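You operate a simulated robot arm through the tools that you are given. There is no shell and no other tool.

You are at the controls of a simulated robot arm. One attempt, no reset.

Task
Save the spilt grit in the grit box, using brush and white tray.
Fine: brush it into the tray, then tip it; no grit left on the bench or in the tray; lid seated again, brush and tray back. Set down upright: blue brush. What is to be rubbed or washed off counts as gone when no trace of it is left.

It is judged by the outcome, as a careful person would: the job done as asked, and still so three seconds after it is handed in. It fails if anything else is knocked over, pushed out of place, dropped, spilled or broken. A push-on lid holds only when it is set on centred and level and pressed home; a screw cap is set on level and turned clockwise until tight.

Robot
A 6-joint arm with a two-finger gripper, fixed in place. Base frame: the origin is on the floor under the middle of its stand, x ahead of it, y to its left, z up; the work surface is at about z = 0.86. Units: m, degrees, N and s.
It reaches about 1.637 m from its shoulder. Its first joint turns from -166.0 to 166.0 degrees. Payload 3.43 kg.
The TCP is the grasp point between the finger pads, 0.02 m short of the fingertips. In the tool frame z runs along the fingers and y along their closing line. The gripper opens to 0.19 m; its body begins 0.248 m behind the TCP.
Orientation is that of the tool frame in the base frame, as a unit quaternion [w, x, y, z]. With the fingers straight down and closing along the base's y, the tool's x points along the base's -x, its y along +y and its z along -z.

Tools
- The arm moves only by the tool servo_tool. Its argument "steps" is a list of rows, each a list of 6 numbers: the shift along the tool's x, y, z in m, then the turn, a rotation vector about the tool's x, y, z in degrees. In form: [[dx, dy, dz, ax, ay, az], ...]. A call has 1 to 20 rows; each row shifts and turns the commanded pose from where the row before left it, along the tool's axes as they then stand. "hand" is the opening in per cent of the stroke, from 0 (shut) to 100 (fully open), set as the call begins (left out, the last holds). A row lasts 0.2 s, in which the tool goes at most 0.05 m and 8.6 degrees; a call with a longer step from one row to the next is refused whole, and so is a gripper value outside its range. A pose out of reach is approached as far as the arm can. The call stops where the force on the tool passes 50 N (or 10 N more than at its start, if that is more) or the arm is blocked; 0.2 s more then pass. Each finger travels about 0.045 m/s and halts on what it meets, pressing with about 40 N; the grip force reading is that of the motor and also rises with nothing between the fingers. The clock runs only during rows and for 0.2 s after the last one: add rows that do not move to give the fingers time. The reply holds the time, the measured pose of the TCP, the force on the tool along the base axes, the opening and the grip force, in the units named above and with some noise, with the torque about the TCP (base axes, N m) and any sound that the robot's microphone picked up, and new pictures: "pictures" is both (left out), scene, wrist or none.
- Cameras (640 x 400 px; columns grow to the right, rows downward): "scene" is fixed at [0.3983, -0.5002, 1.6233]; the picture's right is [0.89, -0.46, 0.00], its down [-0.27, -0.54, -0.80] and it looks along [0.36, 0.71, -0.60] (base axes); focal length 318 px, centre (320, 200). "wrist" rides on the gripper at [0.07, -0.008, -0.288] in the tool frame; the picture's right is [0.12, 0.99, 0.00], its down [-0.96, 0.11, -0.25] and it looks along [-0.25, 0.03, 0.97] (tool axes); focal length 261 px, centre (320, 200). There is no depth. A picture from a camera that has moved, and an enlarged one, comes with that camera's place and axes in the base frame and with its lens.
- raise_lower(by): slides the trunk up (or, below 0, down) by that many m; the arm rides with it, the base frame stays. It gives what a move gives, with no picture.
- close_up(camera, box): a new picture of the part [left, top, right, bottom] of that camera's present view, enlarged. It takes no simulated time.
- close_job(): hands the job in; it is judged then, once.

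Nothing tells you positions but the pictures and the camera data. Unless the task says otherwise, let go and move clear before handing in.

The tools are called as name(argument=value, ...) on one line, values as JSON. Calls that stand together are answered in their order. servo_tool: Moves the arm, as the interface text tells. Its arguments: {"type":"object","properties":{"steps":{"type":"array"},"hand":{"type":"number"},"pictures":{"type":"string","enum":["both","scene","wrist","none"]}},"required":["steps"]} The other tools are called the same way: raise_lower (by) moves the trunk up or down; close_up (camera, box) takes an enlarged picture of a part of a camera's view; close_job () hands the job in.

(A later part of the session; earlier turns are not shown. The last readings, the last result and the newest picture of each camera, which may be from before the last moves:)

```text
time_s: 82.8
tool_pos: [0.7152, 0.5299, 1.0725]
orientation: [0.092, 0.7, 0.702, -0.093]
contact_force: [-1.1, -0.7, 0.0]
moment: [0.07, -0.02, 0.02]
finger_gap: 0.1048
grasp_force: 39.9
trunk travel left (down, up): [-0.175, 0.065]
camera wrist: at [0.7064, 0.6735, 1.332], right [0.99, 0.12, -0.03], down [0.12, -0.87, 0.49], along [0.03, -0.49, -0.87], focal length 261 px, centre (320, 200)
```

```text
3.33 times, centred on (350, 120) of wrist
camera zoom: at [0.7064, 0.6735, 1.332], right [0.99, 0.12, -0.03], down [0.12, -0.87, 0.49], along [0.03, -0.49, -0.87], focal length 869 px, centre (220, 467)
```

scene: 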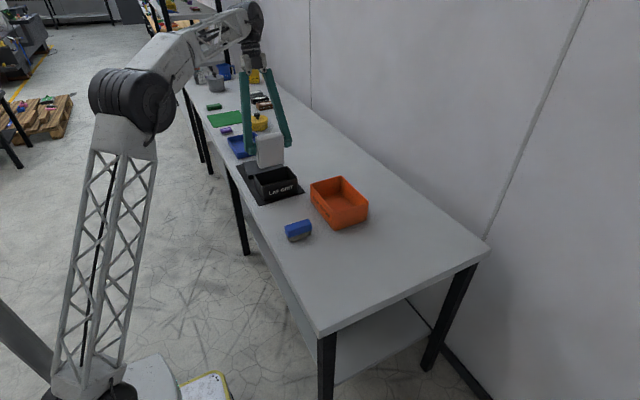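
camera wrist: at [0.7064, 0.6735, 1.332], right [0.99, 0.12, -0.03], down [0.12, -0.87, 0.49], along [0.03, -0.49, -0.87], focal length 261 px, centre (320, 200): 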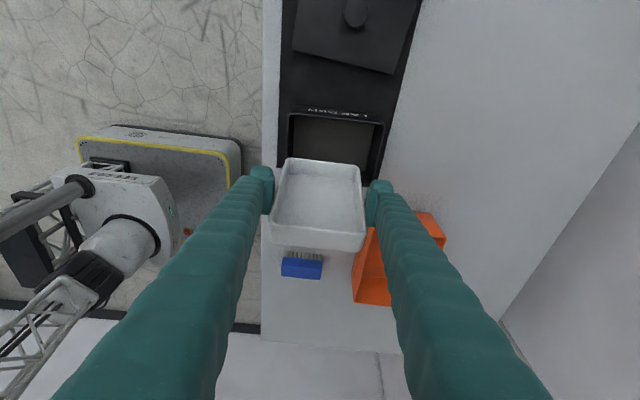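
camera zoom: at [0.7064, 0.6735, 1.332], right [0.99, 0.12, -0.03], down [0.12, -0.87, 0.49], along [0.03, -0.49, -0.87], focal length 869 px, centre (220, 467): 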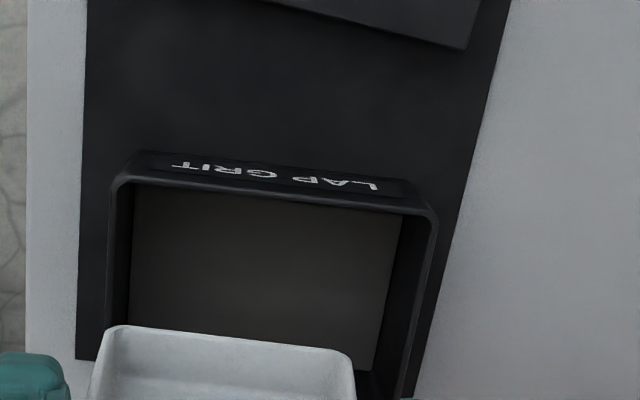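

The tray is clean, the box holds the grit and nothing is spilled around. I'll swing the tray back to level up here.

servo_tool(steps=[[0, 0, 0, 0, 8.02, 0], [0, 0, 0, 0, 8.02, 0], [0, 0, 0, 0, 8.02, 0], [0, 0, 0, 0, 8.02, 0], [0, 0, 0, 0, 8.02, 0], [0, 0, 0, 0, 8.02, 0], [0, 0, 0, 0, 8.02, 0], [0, 0, 0, 0, 8.02, 0], [0, 0, 0, 0, 8.02, 0], [0, 0, 0, 0, 8.02, 0], [0, 0, 0, 0, 0, 0]], pictures="both")

close_up(camera="wrist", box=[240, 130, 400, 270])

```text
time_s: 85.2
tool_pos: [0.7161, 0.5303, 1.073]
orientation: [-0.38, 0.596, 0.595, 0.381]
contact_force: [-0.7, -0.5, -1.1]
moment: [-0.01, -0.03, -0.01]
finger_gap: 0.1049
grasp_force: 39.7
trunk travel left (down, up): [-0.175, 0.065]
camera wrist: at [0.7071, 0.2991, 1.2576], right [0.99, 0.05, 0.11], down [0.12, -0.63, -0.77], along [0.03, 0.78, -0.63], focal length 261 px, centre (320, 200)
```

scene: 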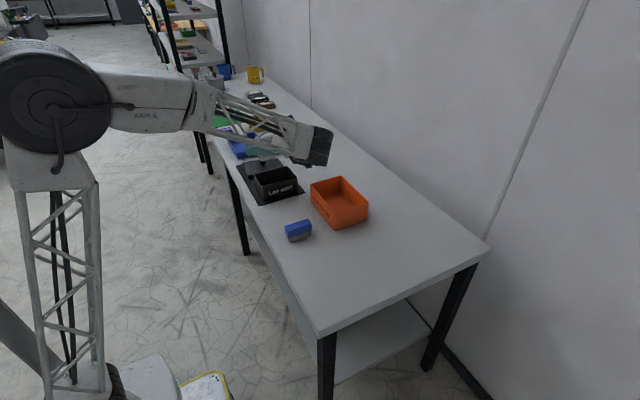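
wrist: 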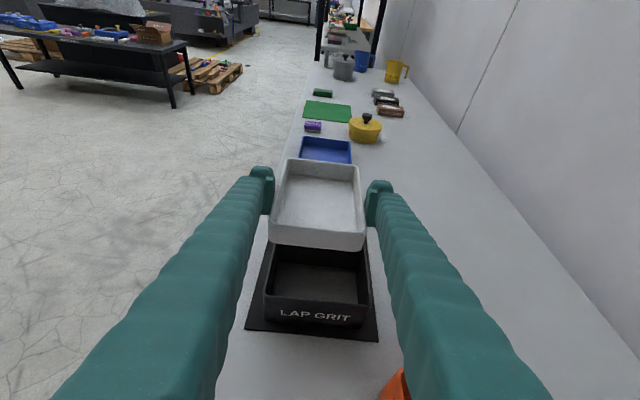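

```text
2.86 times, centred on (320, 200) of wrist
camera zoom: at [0.7071, 0.2991, 1.2576], right [0.99, 0.05, 0.11], down [0.12, -0.63, -0.77], along [0.03, 0.78, -0.63], focal length 745 px, centre (320, 200)
```

zoom: 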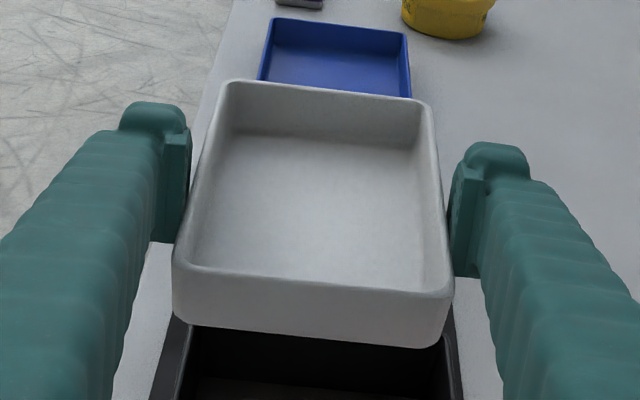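

The tray is level again with its grip unchanged. I'll carry it back over its original spot near (0.868, 0.061) and stop just above the bench.

servo_tool(steps=[[-0.01684, 0.01267, -0.03613, 0, 0, 0], [-0.01684, 0.01267, -0.03613, 0, 0, 0], [-0.01684, 0.01267, -0.03613, 0, 0, 0], [-0.01684, 0.01267, -0.03613, 0, 0, 0], [-0.01684, 0.01267, -0.03613, 0, 0, 0], [-0.01684, 0.01267, -0.03613, 0, 0, 0], [-0.01684, 0.01267, -0.03613, 0, 0, 0], [-0.01684, 0.01267, -0.03613, 0, 0, 0], [-0.01684, 0.01267, -0.03613, 0, 0, 0], [-0.01684, 0.01267, -0.03613, 0, 0, 0], [-0.01684, 0.01267, -0.03613, 0, 0, 0], [-0.01684, 0.01267, -0.03613, 0, 0, 0], [-0.03353, 0, 0.01564, 0, 0, 0], [-0.03353, 0, 0.01564, 0, 0, 0], [-0.03353, 0, 0.01564, 0, 0, 0], [-0.03353, 0, 0.01564, 0, 0, 0], [0, 0, 0, 0, 0, 0]], pictures="both")

close_up(camera="scene", box=[230, 140, 330, 220])

```text
time_s: 88.8
tool_pos: [0.8689, 0.0512, 0.9243]
orientation: [-0.381, 0.596, 0.596, 0.38]
contact_force: [-0.8, 0.2, -0.2]
moment: [0.04, 0.0, 0.04]
finger_gap: 0.1046
grasp_force: 39.9
trunk travel left (down, up): [-0.175, 0.065]
camera wrist: at [0.8596, -0.1786, 1.1087], right [0.99, 0.05, 0.11], down [0.12, -0.63, -0.77], along [0.03, 0.78, -0.63], focal length 261 px, centre (320, 200)
```

scene: 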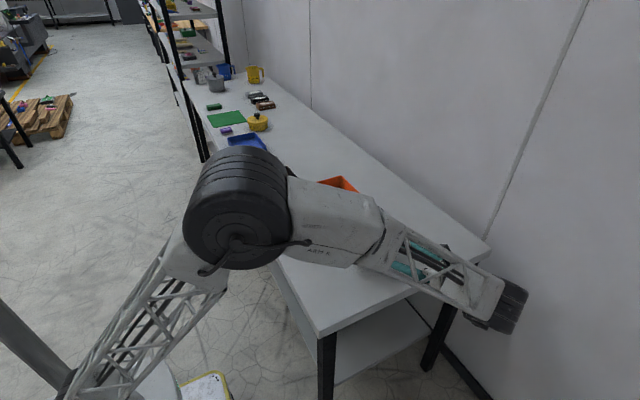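
wrist: 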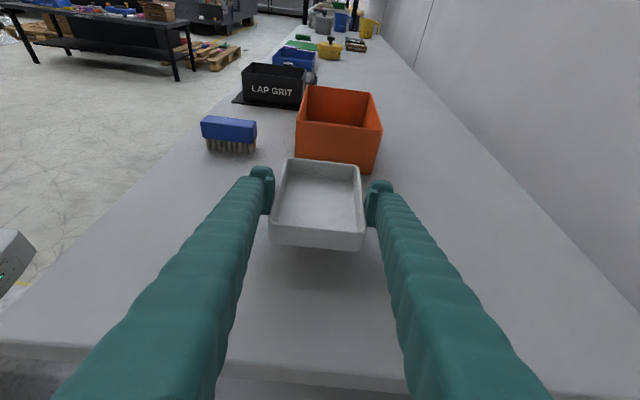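

```text
5.00 times, centred on (280, 180) of scene
camera zoom: at [0.3983, -0.5002, 1.6233], right [0.89, -0.46, 0.0], down [-0.27, -0.54, -0.8], along [0.36, 0.71, -0.6], focal length 1588 px, centre (520, 300)
```

zoom: 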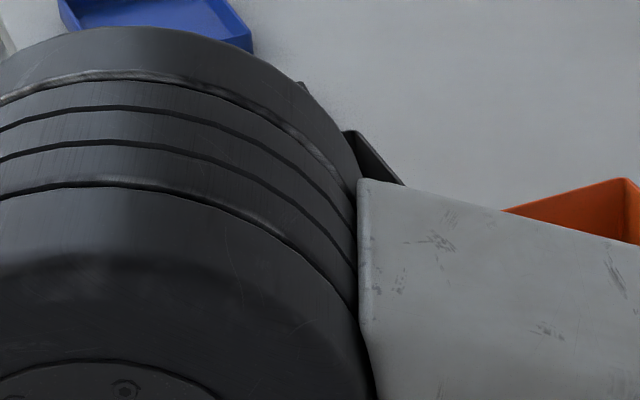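

I'm over the original tray spot with 4 cm to go. I'll lower gently to the bench.

servo_tool(steps=[[-0.01813, 0, 0.00845, 0, 0, 0], [-0.01088, 0, 0.00507, 0, 0, 0], [-0.00544, 0, 0.00254, 0, 0, 0], [0, 0, 0, 0, 0, 0]], pictures="wrist")

close_up(camera="wrist", box=[220, 130, 420, 290])

```text
time_s: 89.8
tool_pos: [0.8677, 0.0519, 0.8867]
orientation: [-0.38, 0.596, 0.595, 0.381]
contact_force: [0.6, 0.7, 7.8]
moment: [-0.46, 0.09, 0.04]
finger_gap: 0.105
grasp_force: 39.6
trunk travel left (down, up): [-0.175, 0.065]
camera wrist: at [0.8588, -0.1785, 1.0717], right [0.99, 0.05, 0.11], down [0.12, -0.63, -0.77], along [0.03, 0.78, -0.63], focal length 261 px, centre (320, 200)
```

wrist: 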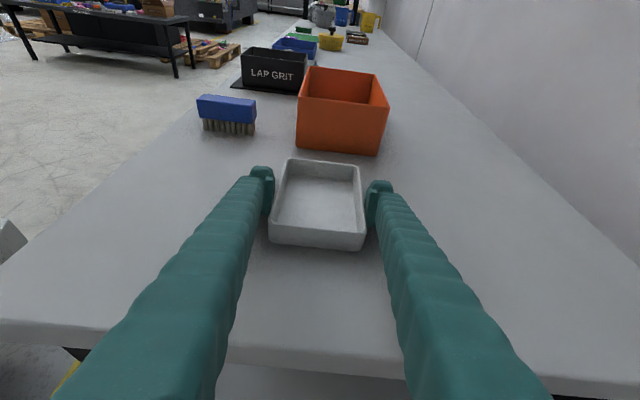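

```text
2.50 times, centred on (320, 210) of wrist
camera zoom: at [0.8588, -0.1785, 1.0717], right [0.99, 0.05, 0.11], down [0.12, -0.63, -0.77], along [0.03, 0.78, -0.63], focal length 652 px, centre (320, 175)
```

zoom: 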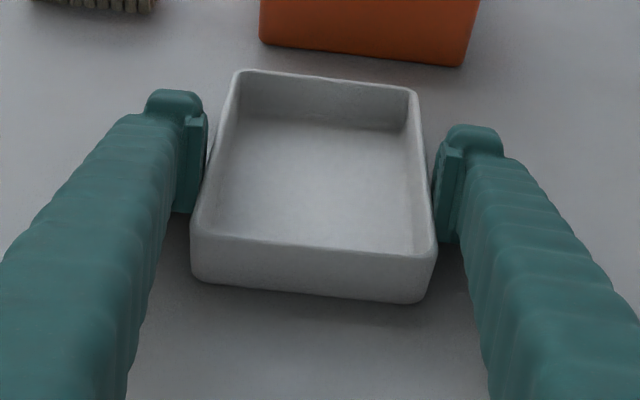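

The tray is touching down with light contact. I'll release it gently, then rise straight up.

servo_tool(steps=[[0, 0, 0, 0, 0, 0], [0, 0, 0, 0, 0, 0], [0, 0, 0, 0, 0, 0], [0, 0, 0, 0, 0, 0]], hand=72, pictures="wrist")

servo_tool(steps=[[0.0181, 0, -0.0085, 0, 0, 0], [0.0363, 0, -0.0169, 0, 0, 0], [0.0363, 0, -0.0169, 0, 0, 0], [0.0363, 0, -0.0169, 0, 0, 0], [0.0363, 0, -0.0169, 0, 0, 0], [0.0363, 0, -0.0169, 0, 0, 0], [0.0363, 0, -0.0169, 0, 0, 0], [0.0363, 0, -0.0169, 0, 0, 0], [0, 0, 0, 0, -8.125, 0], [0, 0, 0, 0, -8.125, 0], [0, 0, 0, 0, -8.125, 0], [0, 0, 0, 0, -8.125, 0], [0, 0, 0, 0, -8.125, 0], [0, 0, 0, 0, -8.125, 0], [0, 0, 0, 0, -8.125, 0], [0, 0, 0, 0, -8.125, 0], [0, 0, 0, 0, 0, 0]], pictures="both")

close_up(camera="scene", box=[340, 225, 404, 280])

close_up(camera="scene", box=[230, 140, 330, 220])

```text
time_s: 90.8
tool_pos: [0.868, 0.053, 0.886]
orientation: [-0.381, 0.596, 0.596, 0.381]
contact_force: [-0.4, 0.2, 0.5]
moment: [0.0, 0.0, -0.01]
finger_gap: 0.1366
grasp_force: 0.0
trunk travel left (down, up): [-0.175, 0.065]
camera wrist: at [0.859, -0.1785, 1.071], right [0.99, 0.05, 0.11], down [0.12, -0.63, -0.77], along [0.03, 0.78, -0.63], focal length 261 px, centre (320, 200)
```

wrist: 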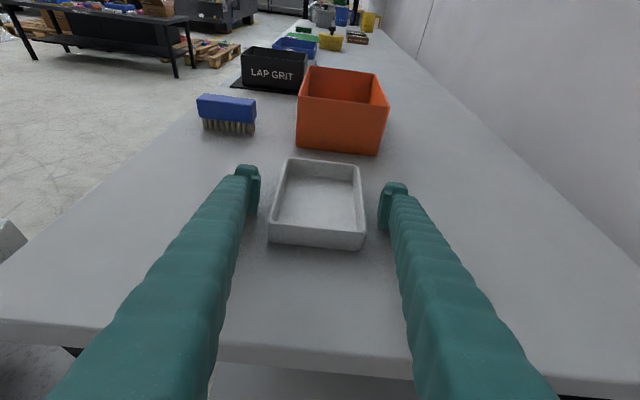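

```text
time_s: 94.4
tool_pos: [0.869, 0.0515, 1.1876]
orientation: [-0.001, 0.708, 0.706, 0.001]
contact_force: [0.7, 0.2, -0.7]
moment: [-0.02, 0.03, 0.02]
finger_gap: 0.1367
grasp_force: 0.1
trunk travel left (down, up): [-0.175, 0.065]
camera wrist: at [0.8597, 0.1219, 1.4743], right [0.99, 0.12, 0.0], down [0.11, -0.96, 0.25], along [0.03, -0.24, -0.97], focal length 261 px, centre (320, 200)
```

scene: 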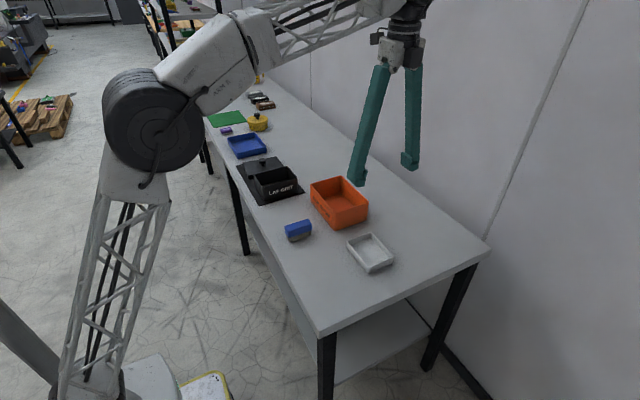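
wrist: 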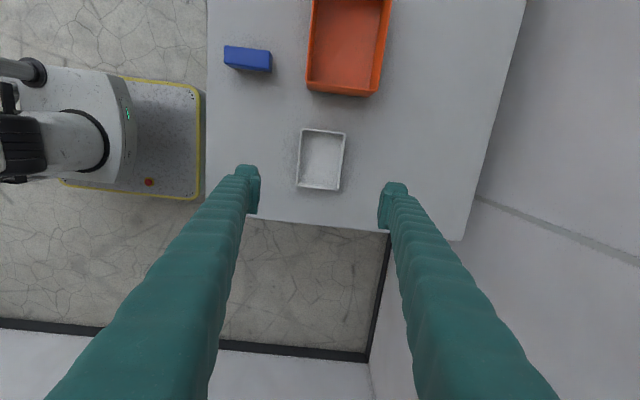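

```text
7.27 times, centred on (372, 252) of scene
camera zoom: at [0.3983, -0.5002, 1.6233], right [0.89, -0.46, 0.0], down [-0.27, -0.54, -0.8], along [0.36, 0.71, -0.6], focal length 2309 px, centre (-58, -182)
```

zoom: 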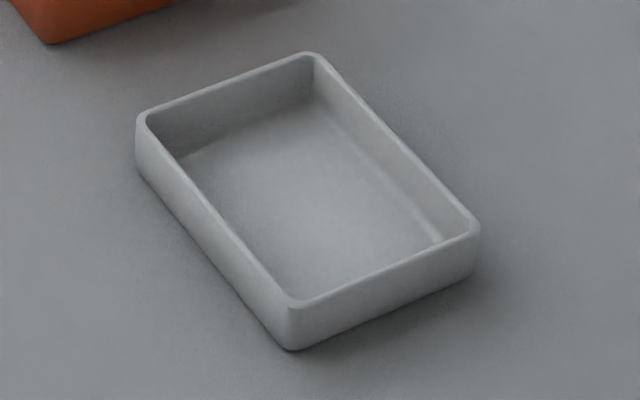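

```text
5.00 times, centred on (280, 180) of scene
camera zoom: at [0.3983, -0.5002, 1.6233], right [0.89, -0.46, 0.0], down [-0.27, -0.54, -0.8], along [0.36, 0.71, -0.6], focal length 1588 px, centre (520, 300)
```

zoom: 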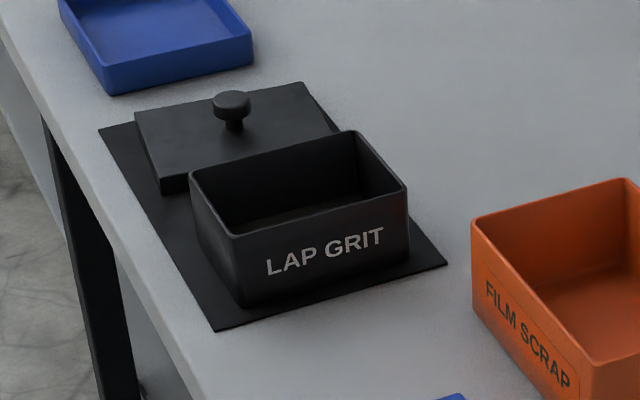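

The tray is back within a few millimetres of its original spot. While the arm was at its limit, the tray edge pushed the box about 1 cm and turned it roughly 4°; I'll look from above so I can put it back before seating the lid.

servo_tool(steps=[[0.04445, -0.0126, 0.0055, 0, 0, 0], [0.04445, -0.0126, 0.0055, 0, 0, 0], [0.04445, -0.0126, 0.0055, 0, 0, 0], [0.04445, -0.0126, 0.0055, 0, 0, 0], [0.04445, -0.0126, 0.0055, 0, 0, 0], [0.04445, -0.0126, 0.0055, 0, 0, 0], [0.04445, -0.0126, 0.0055, 0, 0, 0], [0.04445, -0.0126, 0.0055, 0, 0, 0], [0.04445, -0.0126, 0.0055, 0, 0, 0], [0.04445, -0.0126, 0.0055, 0, 0, 0], [0.04445, -0.0126, 0.0055, 0, 0, 0], [0, 0, 0, 0, 0, 0]], hand=100, pictures="both")

close_up(camera="wrist", box=[240, 40, 400, 240])

close_up(camera="wrist", box=[250, 130, 390, 230])

```text
time_s: 97.0
tool_pos: [0.7287, 0.5403, 1.1256]
orientation: [-0.001, 0.707, 0.707, 0.001]
contact_force: [0.2, 0.1, -0.9]
moment: [-0.06, 0.04, 0.03]
finger_gap: 0.1901
grasp_force: 0.0
trunk travel left (down, up): [-0.175, 0.065]
camera wrist: at [0.7212, 0.6114, 1.4148], right [0.99, 0.12, 0.0], down [0.11, -0.96, 0.24], along [0.03, -0.24, -0.97], focal length 261 px, centre (320, 200)
```

scene: 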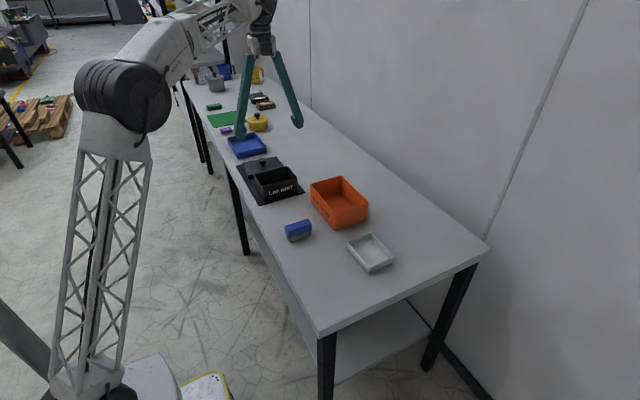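
wrist: 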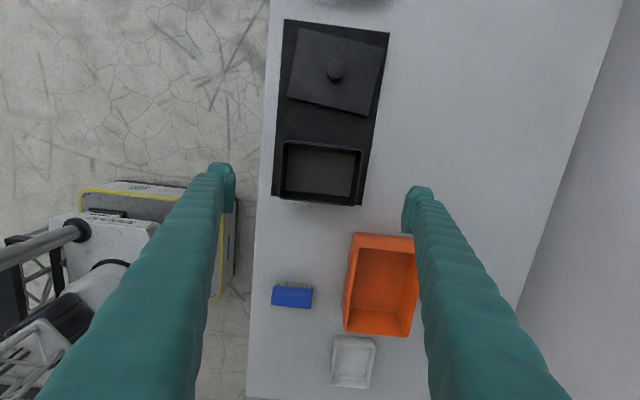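

```text
2.00 times, centred on (320, 140) of wrist
camera zoom: at [0.7212, 0.6114, 1.4148], right [0.99, 0.12, 0.0], down [0.11, -0.96, 0.24], along [0.03, -0.24, -0.97], focal length 521 px, centre (320, 320)
```

zoom: 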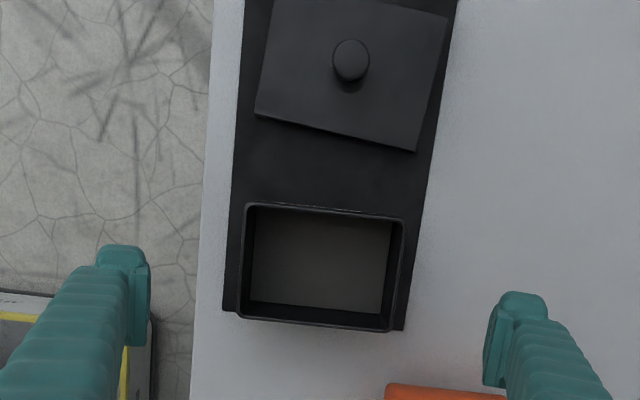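

```text
4.00 times, centred on (320, 180) of wrist
camera zoom: at [0.7212, 0.6114, 1.4148], right [0.99, 0.12, 0.0], down [0.11, -0.96, 0.24], along [0.03, -0.24, -0.97], focal length 1043 px, centre (320, 280)
```

zoom: 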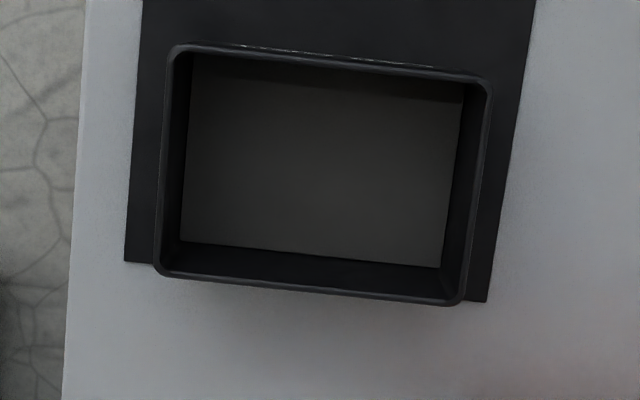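

From above, the box is centred at about (0.7295, 0.539) with a yaw near 0°, against the original (0.736, 0.552) at about −4.7°. I'll grip it gently across its end walls, lift a few millimetres, and put it back to match the lid.

servo_tool(steps=[[0, 0, 0.045, 0, 0, 0], [0, 0, 0.045, 0, 0, 0], [0, 0, 0.045, 0, 0, 0], [0, 0, 0.045, 0, 0, 0], [0, 0, 0.04, 0, 0, 0], [0, 0, 0, 0, 0, 0]], pictures="both")

close_up(camera="wrist", box=[210, 130, 430, 270])

close_up(camera="scene", box=[230, 130, 330, 210])

```text
time_s: 98.4
tool_pos: [0.7281, 0.5425, 0.9064]
orientation: [-0.001, 0.707, 0.707, 0.001]
contact_force: [0.3, 0.3, -0.6]
moment: [-0.03, 0.03, -0.02]
finger_gap: 0.1901
grasp_force: 0.1
trunk travel left (down, up): [-0.175, 0.065]
camera wrist: at [0.7201, 0.6127, 1.1945], right [0.99, 0.12, 0.0], down [0.11, -0.96, 0.24], along [0.03, -0.24, -0.97], focal length 261 px, centre (320, 200)
```

scene: 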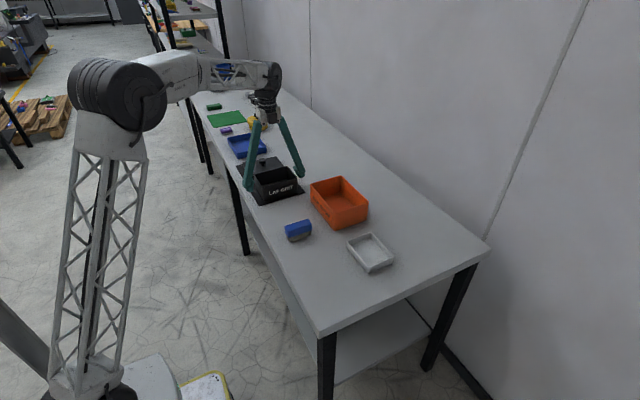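
wrist: 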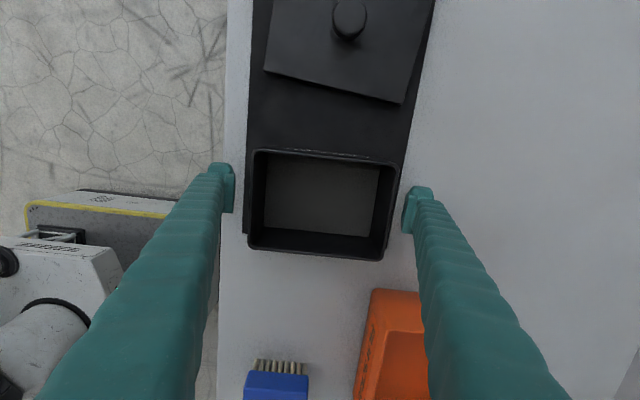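

```text
2.86 times, centred on (320, 200) of wrist
camera zoom: at [0.7201, 0.6127, 1.1945], right [0.99, 0.12, 0.0], down [0.11, -0.96, 0.24], along [0.03, -0.24, -0.97], focal length 745 px, centre (320, 200)
```

zoom: 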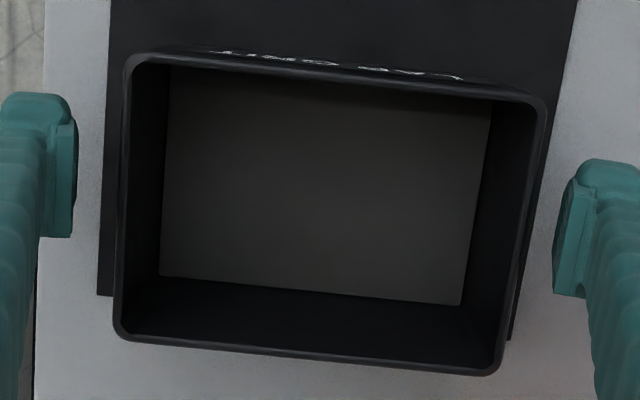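

```text
5.00 times, centred on (280, 170) of scene
camera zoom: at [0.3983, -0.5002, 1.6233], right [0.89, -0.46, 0.0], down [-0.27, -0.54, -0.8], along [0.36, 0.71, -0.6], focal length 1588 px, centre (520, 350)
```

zoom: 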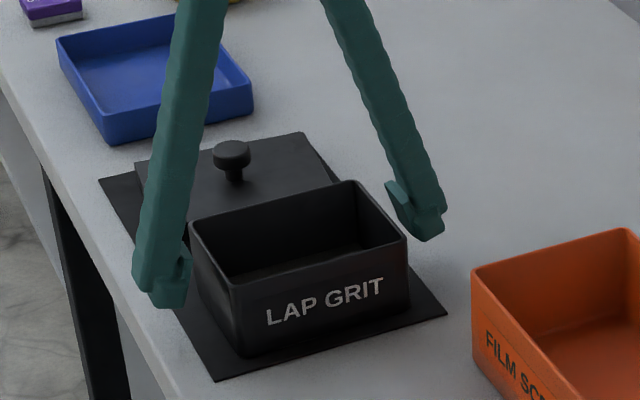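

The pads are level with the box's end walls. I'll close on it.

servo_tool(steps=[[0, 0, 0, 0, 0, 0], [0, 0, 0, 0, 0, 0], [0, 0, 0, 0, 0, 0], [0, 0, 0, 0, 0, 0], [0, 0, 0, 0, 0, 0]], hand=0, pictures="wrist")

close_up(camera="wrist", box=[210, 130, 430, 270])

```text
time_s: 99.6
tool_pos: [0.7288, 0.5419, 0.9077]
orientation: [-0.001, 0.707, 0.707, 0.002]
contact_force: [5.8, 1.7, 4.6]
moment: [-0.06, -0.07, 0.35]
finger_gap: 0.1592
grasp_force: 39.3
trunk travel left (down, up): [-0.175, 0.065]
camera wrist: at [0.7203, 0.6125, 1.1952], right [0.99, 0.12, 0.0], down [0.11, -0.96, 0.24], along [0.03, -0.24, -0.97], focal length 261 px, centre (320, 200)
```

wrist: 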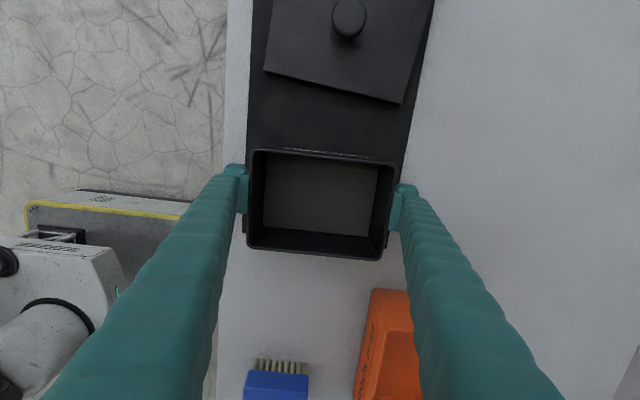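

```text
2.86 times, centred on (320, 200) of wrist
camera zoom: at [0.7203, 0.6125, 1.1952], right [0.99, 0.12, 0.0], down [0.11, -0.96, 0.24], along [0.03, -0.24, -0.97], focal length 745 px, centre (320, 200)
```

zoom: 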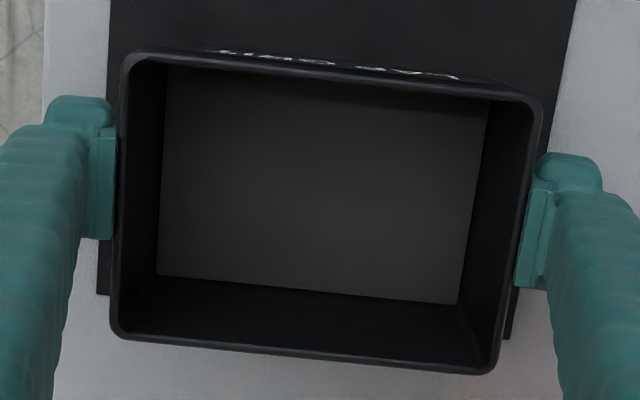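

The grip reads 0.159 m, a bit wider than I expected. I'll look closely at how the pads meet the box before moving anything.

close_up(camera="scene", box=[240, 150, 310, 205])

close_up(camera="wrist", box=[225, 150, 275, 260])

close_up(camera="wrist", box=[365, 160, 425, 270])

```text
7.27 times, centred on (275, 178) of scene
camera zoom: at [0.3983, -0.5002, 1.6233], right [0.89, -0.46, 0.0], down [-0.27, -0.54, -0.8], along [0.36, 0.71, -0.6], focal length 2309 px, centre (647, 364)
```

zoom: 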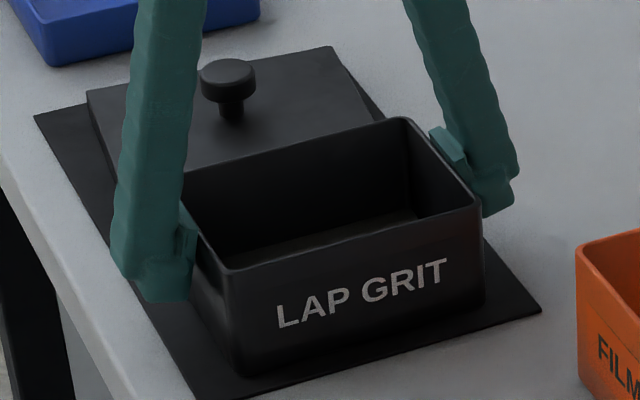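

```text
3.64 times, centred on (250, 205) of wrist
camera zoom: at [0.7203, 0.6125, 1.1952], right [0.99, 0.12, 0.0], down [0.11, -0.96, 0.24], along [0.03, -0.24, -0.97], focal length 948 px, centre (574, 182)
```

zoom: 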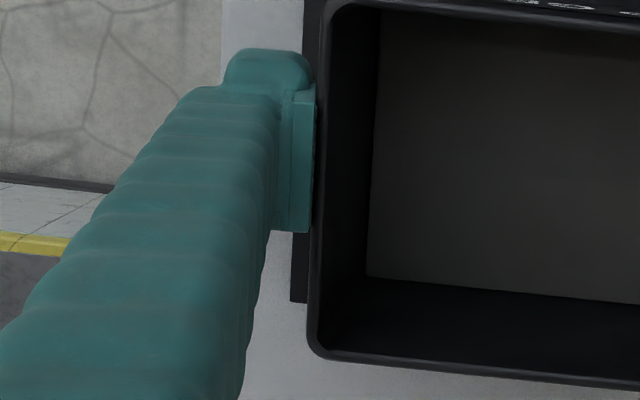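

```text
3.64 times, centred on (395, 215) of wrist
camera zoom: at [0.7203, 0.6125, 1.1952], right [0.99, 0.12, 0.0], down [0.11, -0.96, 0.24], along [0.03, -0.24, -0.97], focal length 948 px, centre (47, 146)
```

zoom: 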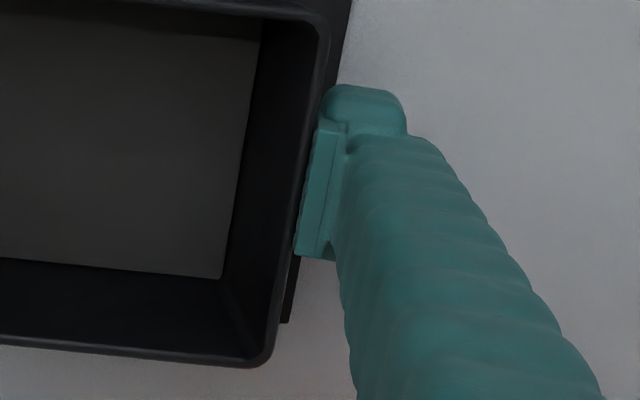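

Both pads are flush on the end walls. I'll lift 4 mm, shift and turn the box back to its original pose, and lower it.

servo_tool(steps=[[0, 0, -0.002, 0, 0, 0], [0, 0, -0.003, 0, 0, 0], [0, 0, 0, 0, 0, 0]], pictures="none")

close_up(camera="scene", box=[240, 150, 310, 205])

```text
time_s: 100.4
tool_pos: [0.7298, 0.5431, 0.9122]
orientation: [-0.001, 0.707, 0.708, 0.001]
contact_force: [0.4, 0.4, -2.6]
moment: [0.04, 0.01, 0.0]
finger_gap: 0.1593
grasp_force: 40.1
trunk travel left (down, up): [-0.175, 0.065]
```

```text
7.27 times, centred on (275, 178) of scene
camera zoom: at [0.3983, -0.5002, 1.6233], right [0.89, -0.46, 0.0], down [-0.27, -0.54, -0.8], along [0.36, 0.71, -0.6], focal length 2309 px, centre (647, 364)
```

zoom: 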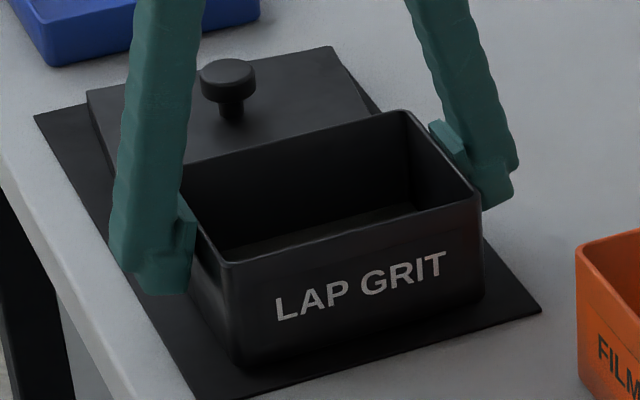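

The box is held a few millimetres up. I'll shift it by (+6.5, +11.5) mm, turn it 4.7° clockwise, and lower.

servo_tool(steps=[[0.004, 0.0022, 0, 0, 0, 0], [0.004, 0.0022, 0, 0, 0, 0], [0.0035, 0.0021, 0, 0, 0, 0], [0, 0, 0, 0, 0, 2.4], [0, 0, 0, 0, 0, 2.3], [0, 0, 0, 0, 0, 0], [0, 0, 0.002, 0, 0, 0], [0, 0, 0.003, 0, 0, 0], [0, 0, 0, 0, 0, 0]], pictures="none")

close_up(camera="scene", box=[230, 140, 330, 220])

```text
time_s: 102.4
tool_pos: [0.7358, 0.5533, 0.9066]
orientation: [-0.001, 0.736, 0.678, 0.001]
contact_force: [1.3, 1.0, 0.1]
moment: [-0.14, 0.22, -0.03]
finger_gap: 0.1588
grasp_force: 39.6
trunk travel left (down, up): [-0.175, 0.065]
```

```text
5.00 times, centred on (280, 180) of scene
camera zoom: at [0.3983, -0.5002, 1.6233], right [0.89, -0.46, 0.0], down [-0.27, -0.54, -0.8], along [0.36, 0.71, -0.6], focal length 1588 px, centre (520, 300)
```

zoom: 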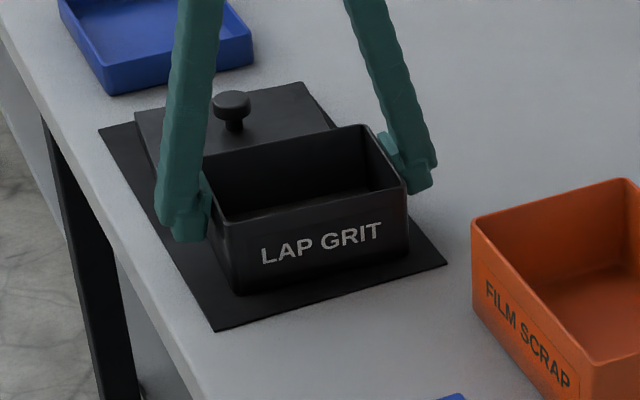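

The box matches its original image within about a millimetre. I'll release and rise.

servo_tool(steps=[[0, 0, 0.0005, 0, 0, 0], [0, 0, 0, 0, 0, 0], [0, 0, 0, 0, 0, 0], [0, 0, 0, 0, 0, 0]], hand=95, pictures="none")

servo_tool(steps=[[0, 0, -0.03, 0, 0, 0], [0, 0, -0.045, 0, 0, 0], [0, 0, -0.045, 0, 0, 0], [0, 0, -0.045, 0, 0, 0], [0, 0, 0, 0, 0, -4.7], [0, 0, 0, 0, 0, 0]], hand=40, pictures="both")

close_up(camera="scene", box=[230, 140, 330, 220])

close_up(camera="wrist", box=[240, 40, 400, 240])

```text
time_s: 103.4
tool_pos: [0.736, 0.5525, 0.9073]
orientation: [-0.002, 0.736, 0.677, 0.002]
contact_force: [0.2, -0.7, 0.0]
moment: [0.01, -0.01, 0.0]
finger_gap: 0.1807
grasp_force: 0.2
trunk travel left (down, up): [-0.175, 0.065]
```

```text
time_s: 104.8
tool_pos: [0.7361, 0.5531, 1.0715]
orientation: [-0.002, 0.708, 0.707, 0.001]
contact_force: [0.7, -0.6, -0.2]
moment: [0.01, -0.02, 0.01]
finger_gap: 0.0759
grasp_force: 0.0
trunk travel left (down, up): [-0.175, 0.065]
camera wrist: at [0.728, 0.624, 1.3598], right [0.99, 0.12, 0.0], down [0.12, -0.96, 0.24], along [0.03, -0.24, -0.97], focal length 261 px, centre (320, 200)
```

scene: 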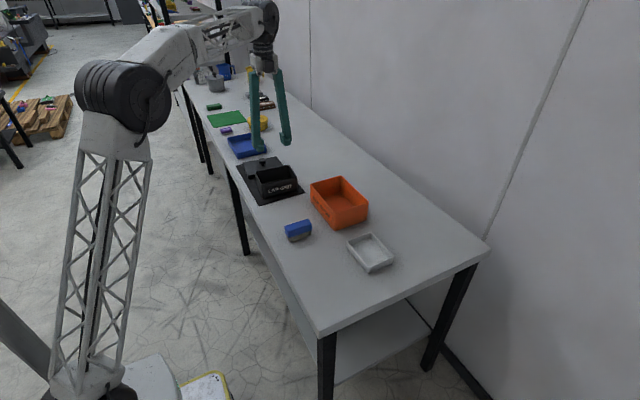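
wrist: 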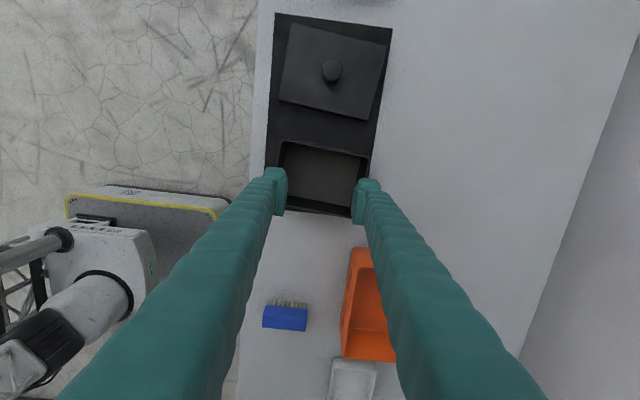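

```text
5.00 times, centred on (280, 180) of scene
camera zoom: at [0.3983, -0.5002, 1.6233], right [0.89, -0.46, 0.0], down [-0.27, -0.54, -0.8], along [0.36, 0.71, -0.6], focal length 1588 px, centre (520, 300)
```

zoom: 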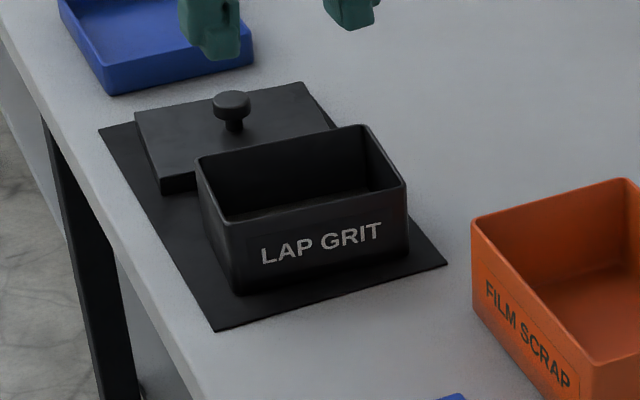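

```text
2.00 times, centred on (320, 140) of wrist
camera zoom: at [0.728, 0.624, 1.3598], right [0.99, 0.12, 0.0], down [0.12, -0.96, 0.24], along [0.03, -0.24, -0.97], focal length 521 px, centre (320, 320)
```

zoom: 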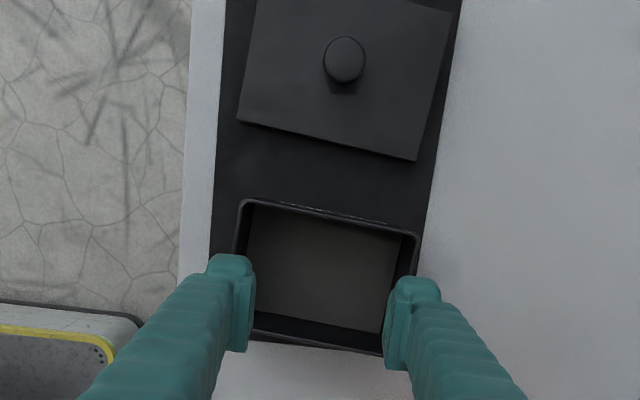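

The box is back in place, and the lid still waits on the mat with its original yaw. I'll move over the knob and partly descend.

servo_tool(steps=[[0.0432, 0, 0, 0, 0, 0], [0.0432, 0, 0, 0, 0, 0], [0.0432, 0, 0, 0, 0, 0], [0.0431, 0, 0, 0, 0, 0], [0, 0, 0.04, 0, 0, 0], [0, 0, 0.04, 0, 0, 0], [0, 0, 0.03, 0, 0, 0], [0, 0, 0, 0, 0, 0]], hand=38, pictures="both")

close_up(camera="wrist", box=[250, 140, 390, 240])

```text
time_s: 106.6
tool_pos: [0.7359, 0.7271, 0.9635]
orientation: [-0.002, 0.707, 0.707, 0.002]
contact_force: [0.2, -0.8, -0.1]
moment: [-0.02, -0.02, 0.0]
finger_gap: 0.0722
grasp_force: 0.0
trunk travel left (down, up): [-0.175, 0.065]
camera wrist: at [0.7272, 0.7972, 1.2506], right [0.99, 0.12, 0.0], down [0.12, -0.96, 0.24], along [0.03, -0.24, -0.97], focal length 261 px, centre (320, 200)
```

scene: 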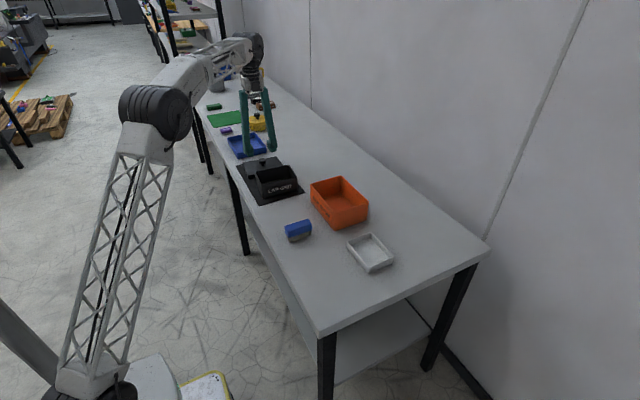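
wrist: 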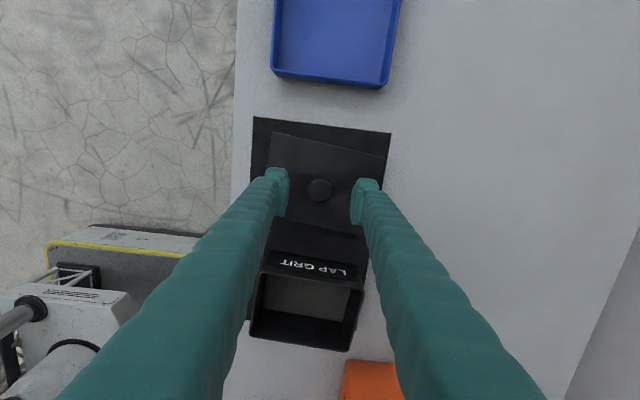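

```text
4.00 times, centred on (320, 190) of wrist
camera zoom: at [0.7272, 0.7972, 1.2506], right [0.99, 0.12, 0.0], down [0.12, -0.96, 0.24], along [0.03, -0.24, -0.97], focal length 1043 px, centre (320, 240)
```

zoom: 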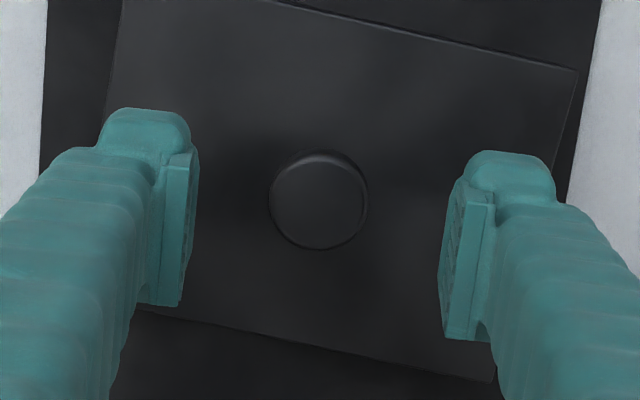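

The knob is between the fingers. I'll correct a small residual tilt (~0.2°) and a 1.5 mm offset, descend, and close on the knob.

servo_tool(steps=[[-0.0015, 0, 0, 0, -0.23, 0], [0, 0, 0.03, 0, 0, 0], [0, 0, 0.027, 0, 0, 0], [0, 0, 0, 0, 0, 0]], pictures="both")

close_up(camera="wrist", box=[250, 140, 390, 240])

close_up(camera="scene", box=[230, 130, 310, 190])

```text
time_s: 107.6
tool_pos: [0.7369, 0.7239, 0.9057]
orientation: [0.001, 0.707, 0.707, 0.0]
contact_force: [-0.4, 0.1, -0.2]
moment: [-0.04, 0.01, -0.02]
finger_gap: 0.0722
grasp_force: 0.0
trunk travel left (down, up): [-0.175, 0.065]
camera wrist: at [0.7284, 0.7963, 1.1932], right [0.99, 0.12, 0.0], down [0.11, -0.96, 0.25], along [0.03, -0.25, -0.97], focal length 261 px, centre (320, 200)
```

scene: 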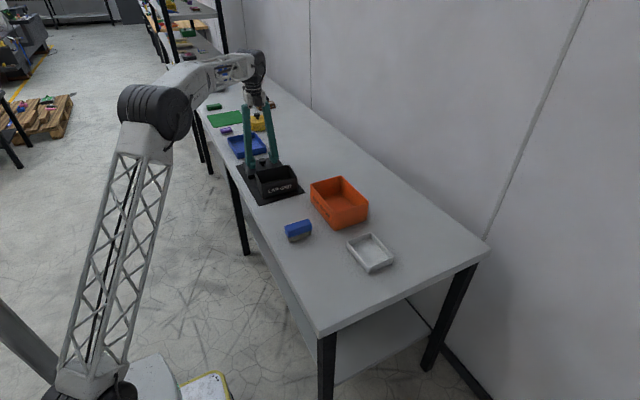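
wrist: 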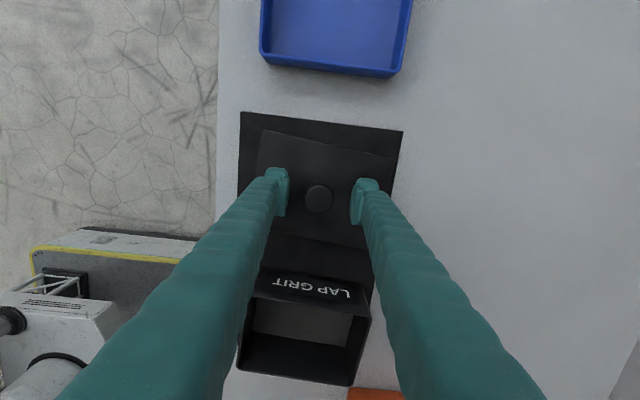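

```text
4.00 times, centred on (320, 190) of wrist
camera zoom: at [0.7284, 0.7963, 1.1932], right [0.99, 0.12, 0.0], down [0.11, -0.96, 0.25], along [0.03, -0.25, -0.97], focal length 1043 px, centre (320, 240)
```

zoom: 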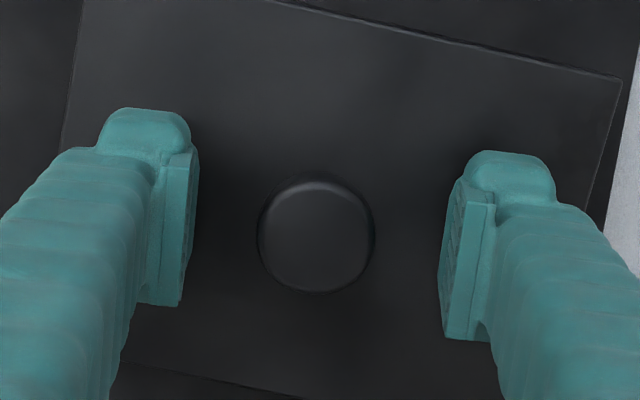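

```text
6.67 times, centred on (270, 160) of scene
camera zoom: at [0.3983, -0.5002, 1.6233], right [0.89, -0.46, 0.0], down [-0.27, -0.54, -0.8], along [0.36, 0.71, -0.6], focal length 2117 px, centre (653, 467)
```

zoom: 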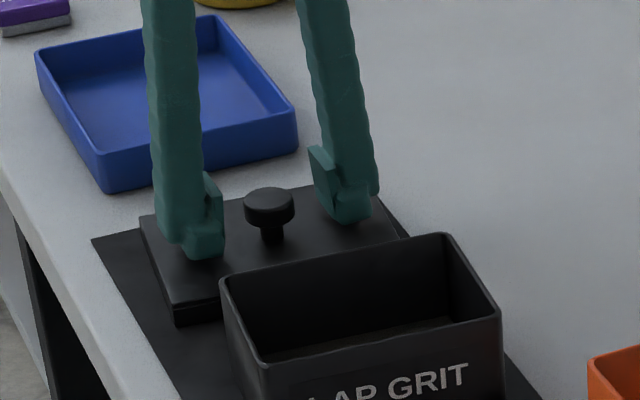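

The knob is centred between the pads as in the first grasp. I'll close and lift.

servo_tool(steps=[[0, 0, 0, 0, 0, 0], [0, 0, 0, 0, 0, 0], [0, 0, 0, 0, 0, 0], [0, 0, 0, 0, 0, 0], [0, 0, 0, 0, 0, 0]], hand=0, pictures="none")

servo_tool(steps=[[0, 0, -0.01, 0, 0, 0], [0, 0, -0.03, 0, 0, 0], [0, 0, -0.045, 0, 0, 0], [0, 0, -0.04, 0, 0, 0], [-0.0432, 0, 0, 0, 0, 0], [-0.0432, 0, 0, 0, 0, 0], [-0.0432, 0, 0, 0, 0, 0], [-0.0431, 0, 0, 0, 0, 0], [0, 0, 0, 0, 0, 0]], pictures="both")

close_up(camera="wrist", box=[220, 100, 420, 300])

close_up(camera="scene", box=[230, 130, 330, 210])

```text
time_s: 108.8
tool_pos: [0.7376, 0.7245, 0.9057]
orientation: [0.0, 0.707, 0.707, -0.001]
contact_force: [0.5, -0.5, 0.1]
moment: [-0.01, -0.02, -0.03]
finger_gap: 0.0316
grasp_force: 40.3
trunk travel left (down, up): [-0.175, 0.065]
```

```text
time_s: 110.8
tool_pos: [0.7361, 0.5514, 1.0314]
orientation: [-0.001, 0.707, 0.707, 0.0]
contact_force: [-0.3, 0.0, -0.1]
moment: [0.03, 0.0, -0.01]
finger_gap: 0.0313
grasp_force: 40.3
trunk travel left (down, up): [-0.175, 0.065]
camera wrist: at [0.7273, 0.6229, 1.3196], right [0.99, 0.12, 0.0], down [0.12, -0.96, 0.25], along [0.03, -0.25, -0.97], focal length 261 px, centre (320, 200)
```

scene: 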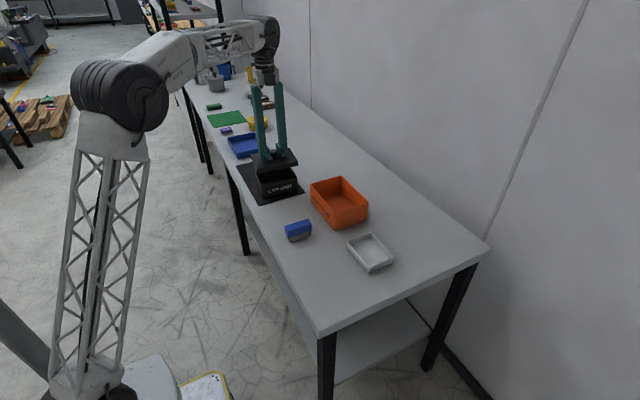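
wrist: 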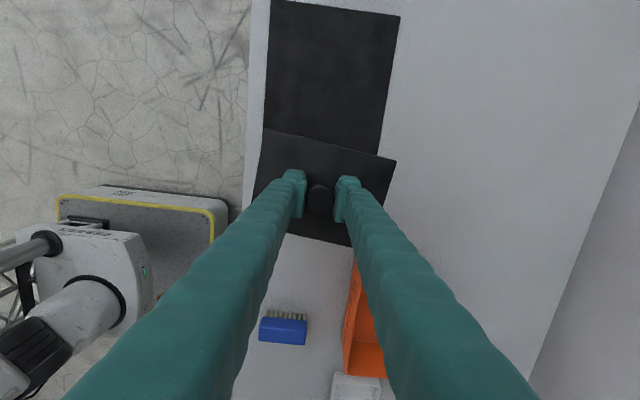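

```text
2.00 times, centred on (320, 200) of wrist
camera zoom: at [0.7273, 0.6229, 1.3196], right [0.99, 0.12, 0.0], down [0.12, -0.96, 0.25], along [0.03, -0.25, -0.97], focal length 521 px, centre (320, 200)
```

zoom: 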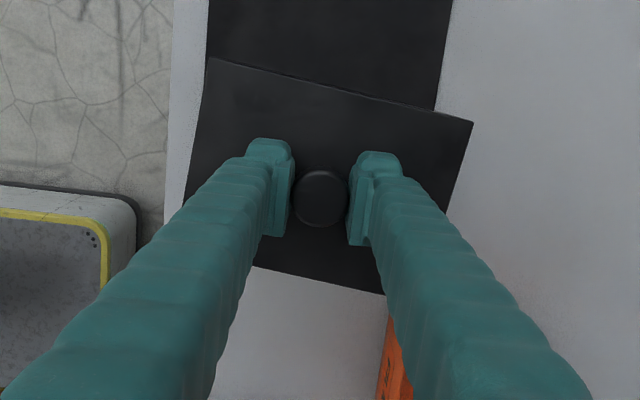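

```text
5.00 times, centred on (280, 170) of scene
camera zoom: at [0.3983, -0.5002, 1.6233], right [0.89, -0.46, 0.0], down [-0.27, -0.54, -0.8], along [0.36, 0.71, -0.6], focal length 1588 px, centre (520, 350)
```

zoom: 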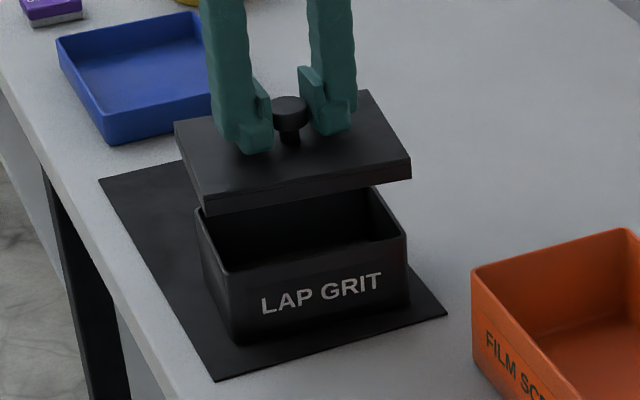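

The lid is above the box. Before seating it I want its yaw against the box precisely, so I'll zoom in.

close_up(camera="scene", box=[255, 140, 320, 200])

close_up(camera="wrist", box=[240, 115, 410, 255])

```text
6.67 times, centred on (288, 170) of scene
camera zoom: at [0.3983, -0.5002, 1.6233], right [0.89, -0.46, 0.0], down [-0.27, -0.54, -0.8], along [0.36, 0.71, -0.6], focal length 2117 px, centre (537, 400)
```

zoom: 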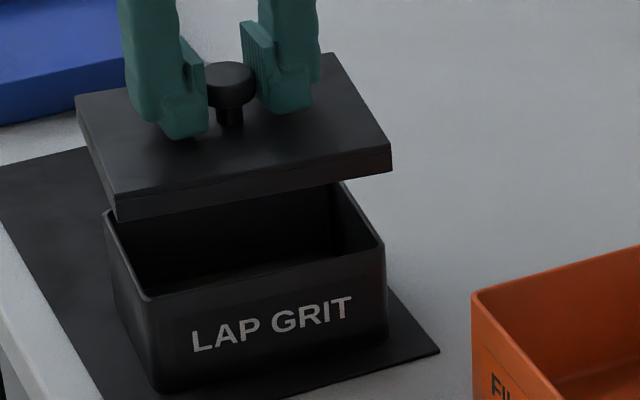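

```text
2.86 times, centred on (325, 185) of wrist
camera zoom: at [0.7273, 0.6229, 1.3196], right [0.99, 0.12, 0.0], down [0.12, -0.96, 0.25], along [0.03, -0.25, -0.97], focal length 745 px, centre (306, 243)
```

zoom: 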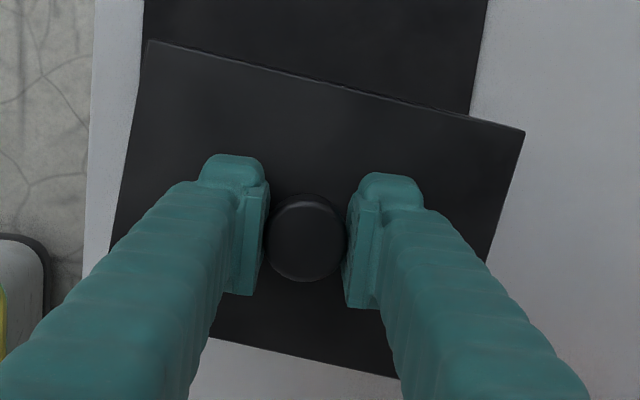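

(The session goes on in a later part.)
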